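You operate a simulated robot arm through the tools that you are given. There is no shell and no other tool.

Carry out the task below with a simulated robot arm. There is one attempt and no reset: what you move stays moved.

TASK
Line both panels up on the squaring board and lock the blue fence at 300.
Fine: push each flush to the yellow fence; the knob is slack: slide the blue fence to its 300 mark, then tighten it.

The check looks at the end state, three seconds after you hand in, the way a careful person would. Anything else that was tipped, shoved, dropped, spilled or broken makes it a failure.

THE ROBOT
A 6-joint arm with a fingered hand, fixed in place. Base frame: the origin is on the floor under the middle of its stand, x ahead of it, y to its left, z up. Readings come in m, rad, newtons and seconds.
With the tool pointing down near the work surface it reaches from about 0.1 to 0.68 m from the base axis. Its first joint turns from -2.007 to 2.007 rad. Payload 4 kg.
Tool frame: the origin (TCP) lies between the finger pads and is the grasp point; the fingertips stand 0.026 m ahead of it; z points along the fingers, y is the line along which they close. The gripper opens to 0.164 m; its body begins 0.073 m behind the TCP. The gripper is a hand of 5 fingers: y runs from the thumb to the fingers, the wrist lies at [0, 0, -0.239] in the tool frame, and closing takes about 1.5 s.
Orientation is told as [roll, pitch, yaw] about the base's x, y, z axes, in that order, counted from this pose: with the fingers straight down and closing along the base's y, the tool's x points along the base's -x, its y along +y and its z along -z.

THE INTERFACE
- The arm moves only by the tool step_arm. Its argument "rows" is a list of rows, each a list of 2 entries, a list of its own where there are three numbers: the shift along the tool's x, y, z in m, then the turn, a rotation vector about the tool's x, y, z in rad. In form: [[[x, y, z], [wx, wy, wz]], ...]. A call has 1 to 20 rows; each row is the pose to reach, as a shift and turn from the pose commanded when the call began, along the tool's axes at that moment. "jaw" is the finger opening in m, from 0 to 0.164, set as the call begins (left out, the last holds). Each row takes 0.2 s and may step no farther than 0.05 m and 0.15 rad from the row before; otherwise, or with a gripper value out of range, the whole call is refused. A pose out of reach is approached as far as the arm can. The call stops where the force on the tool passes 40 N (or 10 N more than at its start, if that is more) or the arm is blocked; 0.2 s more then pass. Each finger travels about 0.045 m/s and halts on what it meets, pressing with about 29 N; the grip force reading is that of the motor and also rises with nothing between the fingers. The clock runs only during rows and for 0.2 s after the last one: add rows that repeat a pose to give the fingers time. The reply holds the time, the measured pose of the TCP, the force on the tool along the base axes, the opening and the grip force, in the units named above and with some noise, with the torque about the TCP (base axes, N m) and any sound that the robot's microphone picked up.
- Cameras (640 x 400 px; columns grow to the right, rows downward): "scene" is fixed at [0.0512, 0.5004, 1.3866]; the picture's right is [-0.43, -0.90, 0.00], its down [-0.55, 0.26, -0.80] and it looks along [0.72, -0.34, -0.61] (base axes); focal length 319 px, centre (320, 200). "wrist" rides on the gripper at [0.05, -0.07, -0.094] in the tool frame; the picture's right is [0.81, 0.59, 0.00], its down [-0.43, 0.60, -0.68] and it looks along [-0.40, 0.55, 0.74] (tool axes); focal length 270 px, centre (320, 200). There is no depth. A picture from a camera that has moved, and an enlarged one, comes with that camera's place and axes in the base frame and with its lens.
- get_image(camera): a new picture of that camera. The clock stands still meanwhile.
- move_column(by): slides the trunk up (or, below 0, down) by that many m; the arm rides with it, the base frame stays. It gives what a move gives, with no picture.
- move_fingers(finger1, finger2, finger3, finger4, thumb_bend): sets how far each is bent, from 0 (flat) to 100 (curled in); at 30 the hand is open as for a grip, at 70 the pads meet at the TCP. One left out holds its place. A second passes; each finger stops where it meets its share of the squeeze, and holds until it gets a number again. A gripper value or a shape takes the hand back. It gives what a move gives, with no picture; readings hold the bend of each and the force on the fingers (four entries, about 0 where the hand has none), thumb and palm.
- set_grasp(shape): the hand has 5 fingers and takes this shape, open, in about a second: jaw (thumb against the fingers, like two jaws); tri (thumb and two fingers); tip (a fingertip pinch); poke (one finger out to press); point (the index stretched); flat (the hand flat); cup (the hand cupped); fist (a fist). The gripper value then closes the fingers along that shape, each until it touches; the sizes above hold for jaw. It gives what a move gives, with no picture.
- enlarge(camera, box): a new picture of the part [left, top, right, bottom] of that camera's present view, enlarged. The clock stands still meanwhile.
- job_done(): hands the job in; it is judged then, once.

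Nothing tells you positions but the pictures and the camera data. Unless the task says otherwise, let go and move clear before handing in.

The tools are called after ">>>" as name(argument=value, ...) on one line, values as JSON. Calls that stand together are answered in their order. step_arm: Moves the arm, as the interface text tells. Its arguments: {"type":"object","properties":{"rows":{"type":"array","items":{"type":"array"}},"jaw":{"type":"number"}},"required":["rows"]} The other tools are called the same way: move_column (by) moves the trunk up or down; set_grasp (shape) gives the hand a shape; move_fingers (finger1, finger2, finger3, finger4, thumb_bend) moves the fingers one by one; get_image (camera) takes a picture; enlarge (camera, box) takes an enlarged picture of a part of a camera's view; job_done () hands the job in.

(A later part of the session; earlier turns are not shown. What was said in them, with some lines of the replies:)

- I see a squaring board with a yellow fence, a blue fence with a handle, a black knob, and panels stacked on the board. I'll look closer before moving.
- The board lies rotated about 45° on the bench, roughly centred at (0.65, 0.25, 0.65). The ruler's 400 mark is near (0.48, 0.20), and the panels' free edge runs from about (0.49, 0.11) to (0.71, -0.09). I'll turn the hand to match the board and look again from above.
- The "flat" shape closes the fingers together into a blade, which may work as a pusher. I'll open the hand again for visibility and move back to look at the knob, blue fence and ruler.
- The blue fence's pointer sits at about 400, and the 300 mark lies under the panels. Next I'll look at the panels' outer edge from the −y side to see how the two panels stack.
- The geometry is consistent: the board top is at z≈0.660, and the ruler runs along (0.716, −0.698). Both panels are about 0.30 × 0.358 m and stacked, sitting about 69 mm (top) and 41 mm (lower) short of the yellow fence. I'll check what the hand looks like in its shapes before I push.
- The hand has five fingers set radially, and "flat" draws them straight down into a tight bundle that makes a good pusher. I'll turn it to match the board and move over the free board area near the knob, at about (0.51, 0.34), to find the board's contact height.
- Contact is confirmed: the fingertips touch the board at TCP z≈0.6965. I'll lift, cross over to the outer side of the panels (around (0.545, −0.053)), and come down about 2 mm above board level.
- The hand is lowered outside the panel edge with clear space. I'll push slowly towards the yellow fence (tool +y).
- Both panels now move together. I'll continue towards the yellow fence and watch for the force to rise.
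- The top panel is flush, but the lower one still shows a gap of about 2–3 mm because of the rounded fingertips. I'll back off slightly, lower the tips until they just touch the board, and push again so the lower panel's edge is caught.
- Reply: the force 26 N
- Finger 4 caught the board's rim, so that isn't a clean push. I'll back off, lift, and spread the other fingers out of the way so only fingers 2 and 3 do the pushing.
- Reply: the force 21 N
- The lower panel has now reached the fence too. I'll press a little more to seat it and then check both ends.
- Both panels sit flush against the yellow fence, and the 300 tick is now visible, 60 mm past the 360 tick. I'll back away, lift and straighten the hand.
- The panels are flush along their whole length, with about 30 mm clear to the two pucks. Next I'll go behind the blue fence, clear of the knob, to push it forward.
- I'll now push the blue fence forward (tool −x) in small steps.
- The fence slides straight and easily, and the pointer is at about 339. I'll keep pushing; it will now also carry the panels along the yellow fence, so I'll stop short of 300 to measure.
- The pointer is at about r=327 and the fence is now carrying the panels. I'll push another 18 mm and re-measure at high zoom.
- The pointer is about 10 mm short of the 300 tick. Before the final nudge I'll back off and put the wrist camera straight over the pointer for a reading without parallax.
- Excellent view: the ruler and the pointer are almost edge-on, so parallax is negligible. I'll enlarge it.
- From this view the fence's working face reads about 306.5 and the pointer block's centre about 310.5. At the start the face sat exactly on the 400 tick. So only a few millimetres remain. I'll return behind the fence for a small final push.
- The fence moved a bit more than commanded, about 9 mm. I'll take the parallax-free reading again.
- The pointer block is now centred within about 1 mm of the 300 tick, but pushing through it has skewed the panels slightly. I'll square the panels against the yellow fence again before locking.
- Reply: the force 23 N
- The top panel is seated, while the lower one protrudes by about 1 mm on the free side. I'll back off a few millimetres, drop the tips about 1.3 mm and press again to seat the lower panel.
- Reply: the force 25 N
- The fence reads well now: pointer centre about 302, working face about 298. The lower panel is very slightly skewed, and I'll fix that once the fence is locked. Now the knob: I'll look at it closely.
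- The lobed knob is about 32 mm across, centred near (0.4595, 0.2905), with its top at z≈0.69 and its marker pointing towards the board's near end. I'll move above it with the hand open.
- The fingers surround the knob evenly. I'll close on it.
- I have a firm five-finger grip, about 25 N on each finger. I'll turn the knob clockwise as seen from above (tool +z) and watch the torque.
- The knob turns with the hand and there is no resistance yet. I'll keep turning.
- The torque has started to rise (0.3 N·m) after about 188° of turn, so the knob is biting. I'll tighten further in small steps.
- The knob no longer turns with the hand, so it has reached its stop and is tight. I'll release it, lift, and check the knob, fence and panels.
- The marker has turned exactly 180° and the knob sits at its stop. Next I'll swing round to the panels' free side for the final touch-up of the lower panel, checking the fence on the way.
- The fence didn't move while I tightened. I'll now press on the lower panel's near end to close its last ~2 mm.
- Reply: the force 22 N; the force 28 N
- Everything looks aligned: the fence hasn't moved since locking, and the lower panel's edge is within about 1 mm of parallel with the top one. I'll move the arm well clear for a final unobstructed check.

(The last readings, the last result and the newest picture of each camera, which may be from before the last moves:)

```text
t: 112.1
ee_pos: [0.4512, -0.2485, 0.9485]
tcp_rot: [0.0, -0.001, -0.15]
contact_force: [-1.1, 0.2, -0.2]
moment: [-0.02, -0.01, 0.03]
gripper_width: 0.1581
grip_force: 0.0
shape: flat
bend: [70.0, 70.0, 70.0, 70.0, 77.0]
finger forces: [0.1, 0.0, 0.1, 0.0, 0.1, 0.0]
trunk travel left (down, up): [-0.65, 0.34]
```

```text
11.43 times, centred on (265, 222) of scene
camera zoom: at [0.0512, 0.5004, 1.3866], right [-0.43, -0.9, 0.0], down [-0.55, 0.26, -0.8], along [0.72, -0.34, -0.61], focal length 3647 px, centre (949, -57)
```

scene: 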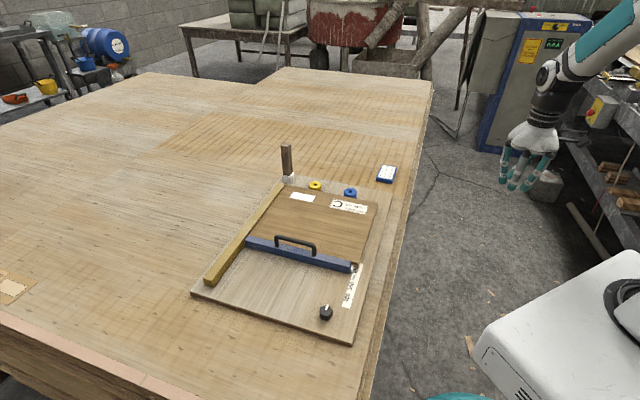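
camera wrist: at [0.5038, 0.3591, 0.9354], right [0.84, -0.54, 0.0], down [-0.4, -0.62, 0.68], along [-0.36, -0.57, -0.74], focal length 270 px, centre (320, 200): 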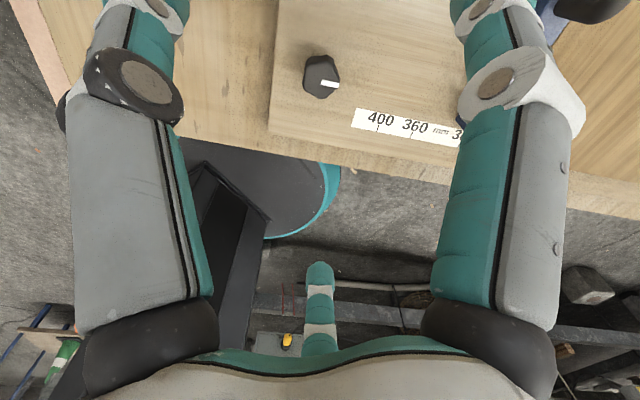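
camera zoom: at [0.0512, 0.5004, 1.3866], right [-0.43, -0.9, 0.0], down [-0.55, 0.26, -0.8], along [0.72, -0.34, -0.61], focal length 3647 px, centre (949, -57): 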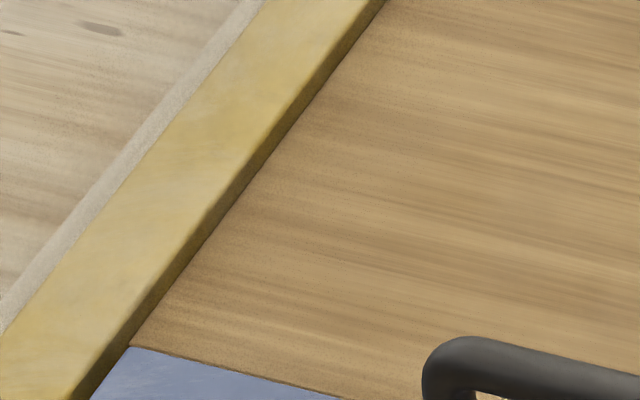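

All the surroundings (both pucks, the post, the box) are exactly where they started. As a last check that the fence really is locked, I'll press very lightly on its back, at most about 1 mm past contact.

>>> step_arm(rows=[[[-0.0051, 0.0441, 0], [0, 0, 0.052]], [[-0.0102, 0.0882, 0], [0, 0, 0.104]], [[-0.0153, 0.1323, 0], [0, 0, 0.156]], [[-0.0204, 0.1764, 0], [0, 0, 0.208]], [[-0.0255, 0.2205, 0], [0, 0, 0.26]], [[-0.0306, 0.2646, 0], [0, 0, 0.312]], [[-0.0357, 0.3086, 0], [0, 0, 0.364]], [[-0.0408, 0.3527, 0], [0, 0, 0.416]], [[-0.0459, 0.3968, 0], [0, 0, 0.468]], [[-0.051, 0.4409, 0], [0, 0, 0.52]], [[-0.0561, 0.485, 0], [0, 0, 0.572]], [[-0.0612, 0.5291, 0], [0, 0, 0.623]], [[-0.0612, 0.5291, 0.045], [0, 0, 0.623]], [[-0.0612, 0.5291, 0.09], [0, 0, 0.623]], [[-0.0612, 0.5291, 0.135], [0, 0, 0.623]], [[-0.0612, 0.5291, 0.18], [0, 0, 0.623]], [[-0.0612, 0.5291, 0.215], [0, 0, 0.623]], [[-0.0612, 0.5291, 0.2465], [0, 0, 0.623]], [[-0.0612, 0.5291, 0.2465], [0, 0, 0.623]]])

>>> enlarge(camera="scene", box=[220, 170, 380, 290])

```text
t: 116.1
ee_pos: [0.5897, 0.2633, 0.7005]
tcp_rot: [0.001, 0.0, -0.775]
contact_force: [-0.8, -0.4, 0.1]
moment: [0.01, 0.01, 0.02]
gripper_width: 0.158
grip_force: 0.1
shape: flat
bend: [70.0, 70.0, 70.0, 70.0, 77.0]
finger forces: [0.0, 0.0, 0.0, 0.0, 0.1, 0.1]
trunk travel left (down, up): [-0.65, 0.34]
```

```text
3.33 times, centred on (300, 230) of scene
camera zoom: at [0.0512, 0.5004, 1.3866], right [-0.43, -0.9, 0.0], down [-0.55, 0.26, -0.8], along [0.72, -0.34, -0.61], focal length 1064 px, centre (387, 100)
```

zoom: 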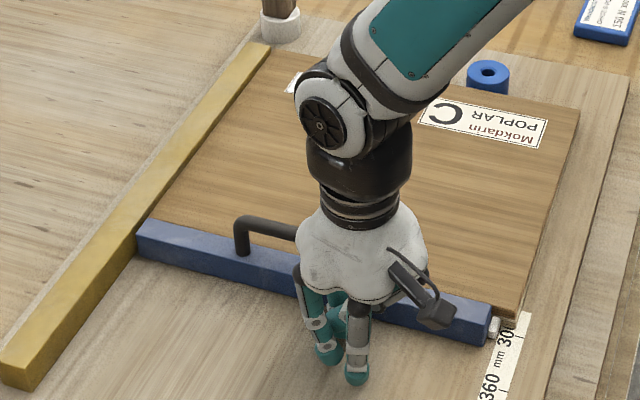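

>>> step_arm(rows=[[[-0.005, 0, 0], [0, 0, 0]], [[-0.01, 0, 0], [0, 0, 0]], [[-0.012, 0, 0], [0, 0, 0]], [[-0.012, 0, 0], [0, 0, 0]]])

>>> step_arm(rows=[[[-0.001, 0, 0], [0, 0, 0]], [[-0.002, 0, 0], [0, 0, 0]], [[-0.002, 0, 0], [0, 0, 0]]])

```text
t: 117.1
ee_pos: [0.5983, 0.2556, 0.7019]
tcp_rot: [0.0, 0.0, -0.773]
contact_force: [-4.1, 2.8, 3.2]
moment: [-0.02, -0.01, -0.04]
gripper_width: 0.158
grip_force: 0.0
shape: flat
bend: [70.0, 70.0, 70.0, 70.0, 77.0]
finger forces: [0.0, 0.1, 0.0, 5.6, 0.1, 0.1]
trunk travel left (down, up): [-0.65, 0.34]
```

```text
t: 117.9
ee_pos: [0.6005, 0.254, 0.7015]
tcp_rot: [-0.001, 0.0, -0.775]
contact_force: [-4.6, 2.6, 5.6]
moment: [-0.08, -0.05, -0.05]
gripper_width: 0.1583
grip_force: 0.0
shape: flat
bend: [70.0, 70.0, 70.0, 70.0, 77.0]
finger forces: [0.1, 0.1, 0.0, 7.0, 0.0, 0.1]
trunk travel left (down, up): [-0.65, 0.34]
```

>>> enlarge(camera="scene", box=[338, 255, 370, 275])

```text
16.00 times, centred on (354, 265) of scene
camera zoom: at [0.0512, 0.5004, 1.3866], right [-0.43, -0.9, 0.0], down [-0.55, 0.26, -0.8], along [0.72, -0.34, -0.61], focal length 5106 px, centre (-224, -840)
```

zoom: 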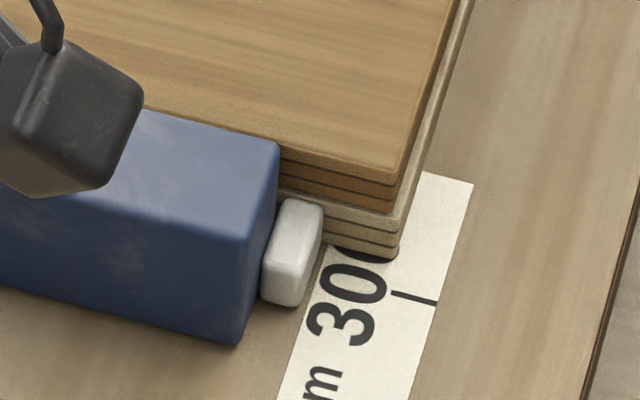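

>>> step_arm(rows=[[[-0.001, 0, 0], [0, 0, 0]], [[-0.002, 0, 0], [0, 0, 0]], [[-0.002, 0, 0], [0, 0, 0]]])

>>> enlarge(camera="scene", box=[338, 255, 370, 275])

```text
t: 118.7
ee_pos: [0.6013, 0.2521, 0.7015]
tcp_rot: [0.001, 0.001, -0.772]
contact_force: [-5.0, 5.0, 7.0]
moment: [-0.13, -0.11, -0.04]
gripper_width: 0.1581
grip_force: 0.1
shape: flat
bend: [70.0, 70.0, 70.0, 70.0, 77.0]
finger forces: [0.0, 0.1, 1.2, 7.4, 0.0, 0.0]
trunk travel left (down, up): [-0.65, 0.34]
```

```text
16.00 times, centred on (354, 265) of scene
camera zoom: at [0.0512, 0.5004, 1.3866], right [-0.43, -0.9, 0.0], down [-0.55, 0.26, -0.8], along [0.72, -0.34, -0.61], focal length 5106 px, centre (-224, -840)
```

zoom: 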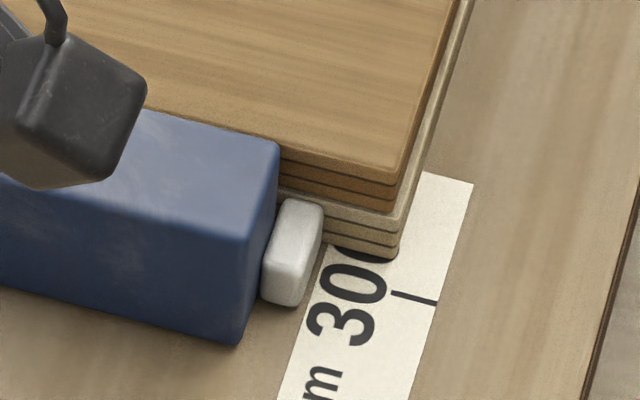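

>>> step_arm(rows=[[[-0.0015, 0, 0], [0, 0, 0]], [[-0.003, 0, 0], [0, 0, 0]], [[-0.003, 0, 0], [0, 0, 0]]])

>>> enlarge(camera="scene", box=[338, 255, 370, 275])

```text
t: 119.5
ee_pos: [0.6022, 0.251, 0.7018]
tcp_rot: [-0.001, 0.0, -0.773]
contact_force: [-11.0, 8.6, 6.3]
moment: [-0.2, -0.22, 0.17]
gripper_width: 0.158
grip_force: 0.1
shape: flat
bend: [70.0, 70.0, 70.0, 70.0, 77.0]
finger forces: [0.0, 0.1, 7.2, 7.6, 0.0, 0.0]
trunk travel left (down, up): [-0.65, 0.34]
```

```text
16.00 times, centred on (354, 265) of scene
camera zoom: at [0.0512, 0.5004, 1.3866], right [-0.43, -0.9, 0.0], down [-0.55, 0.26, -0.8], along [0.72, -0.34, -0.61], focal length 5106 px, centre (-224, -840)
```

zoom: 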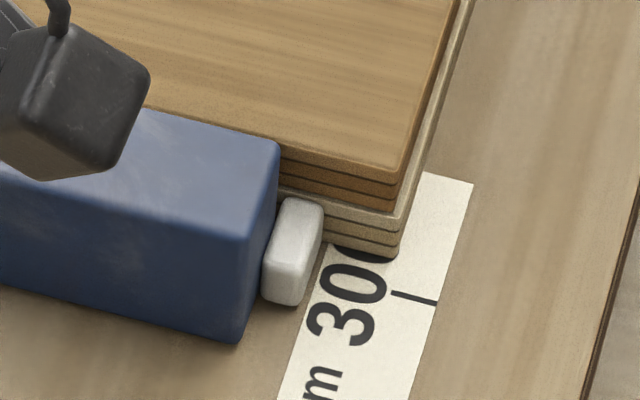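

At 14 N the fence doesn't move, where it slid freely at about 5 N before, so it is locked. I'll back away, lift clear and take a final look.

>>> step_arm(rows=[[[0.012, 0, 0], [0, 0, 0]], [[0.025, 0, 0], [0, 0, 0]], [[0.025, 0, -0.045], [0, 0, 0]], [[0.025, 0, -0.09], [0, 0, 0]], [[0.025, 0, -0.135], [0, 0, 0]], [[0.025, 0, -0.18], [0, 0, 0]], [[0.025, 0, -0.225], [0, 0, 0]], [[0.025, -0.045, -0.245], [0, 0, 0]], [[0.025, -0.09, -0.245], [0, 0, 0]], [[0.025, -0.135, -0.245], [0, 0, 0]], [[0.025, -0.18, -0.245], [0, 0, 0]], [[0.025, -0.225, -0.245], [0, 0, 0]], [[0.025, -0.27, -0.245], [0, 0, 0]], [[0.025, -0.315, -0.245], [0, 0, 0]], [[0.025, -0.36, -0.245], [0, 0, 0]], [[0.025, -0.36, -0.245], [0, 0, 0]]])

>>> get_image(camera="scene")

>>> enlarge(camera="scene", box=[190, 165, 390, 345])

>>> enlarge(camera="scene", box=[338, 255, 370, 275])

```text
t: 122.9
ee_pos: [0.3471, 0.0103, 0.9514]
tcp_rot: [-0.001, 0.002, -0.773]
contact_force: [0.7, 0.7, -0.9]
moment: [-0.04, 0.02, 0.0]
gripper_width: 0.1581
grip_force: 0.0
shape: flat
bend: [70.0, 70.0, 70.0, 70.0, 77.0]
finger forces: [0.0, 0.0, 0.1, 0.0, 0.0, 0.0]
out of reach, approached as far as the arm can: row 15, 16
trunk travel left (down, up): [-0.65, 0.34]
```

```text
taken
```

scene: 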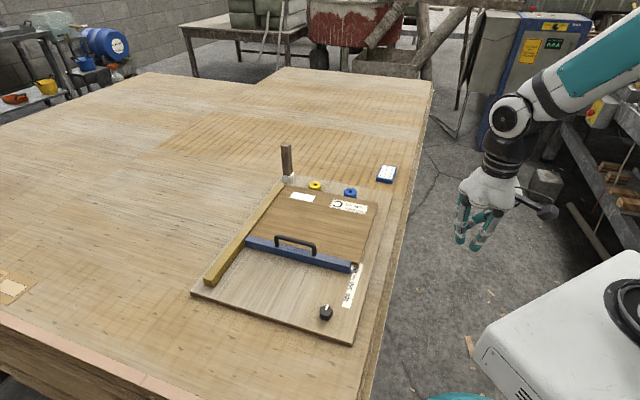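

```text
2.22 times, centred on (290, 255) of scene
camera zoom: at [0.0512, 0.5004, 1.3866], right [-0.43, -0.9, 0.0], down [-0.55, 0.26, -0.8], along [0.72, -0.34, -0.61], focal length 709 px, centre (387, 78)
```

zoom: 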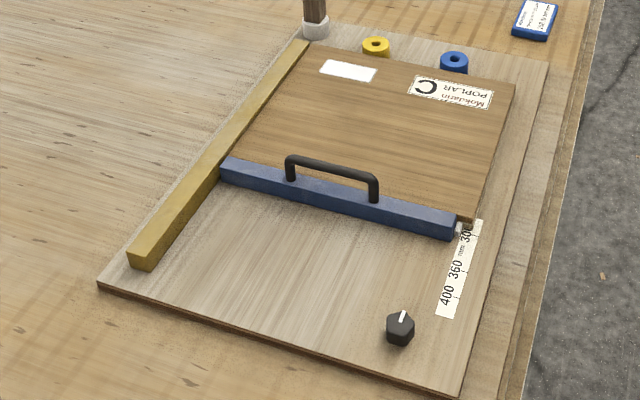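

```text
16.00 times, centred on (354, 265) of scene
camera zoom: at [0.0512, 0.5004, 1.3866], right [-0.43, -0.9, 0.0], down [-0.55, 0.26, -0.8], along [0.72, -0.34, -0.61], focal length 5106 px, centre (-224, -840)
```

zoom: 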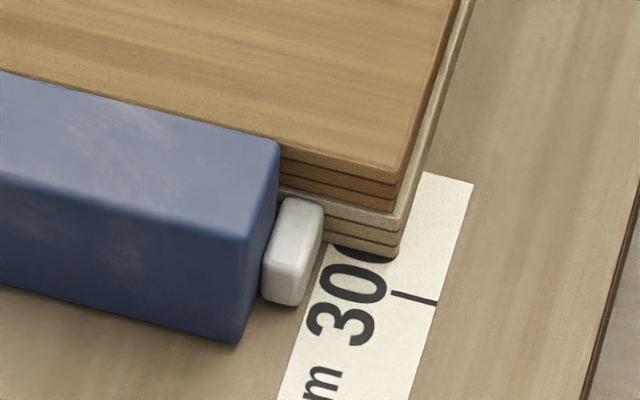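

The final view shows both panels against the yellow fence, the blue fence locked at the 300 mark, the knob tight, and the pucks, post and box untouched. The arm is clear, so I'm handing in.

>>> job_done()

```text
The job is handed in.
```

I've handed the job in: both panels are against the yellow fence, and the blue fence is locked at the 300 mark.

- **Panels:** The top panel sits flush along its whole length. The lower panel is flush at the far end, but may still be up to about 1–2 mm off the yellow fence near the blue fence. I couldn't see that edge directly; I judged it from how far the lower panel sticks out on the open side.
- **Blue fence position:** The ruler didn't make clear whether to read the fence's face or its pointer, so I set it between the two. The face reads about 298 and the centre of the pointer about 302, each within about 0.5 mm.
- **Lock:** I turned the knob clockwise half a turn to its stop. Afterwards the fence held against about 14 N; with the knob slack it had slid at about 5 N.
- **Surroundings:** The two pucks, the post and the label box look unmoved in the final pictures. The panels ended up very close to the pucks and may be touching them.
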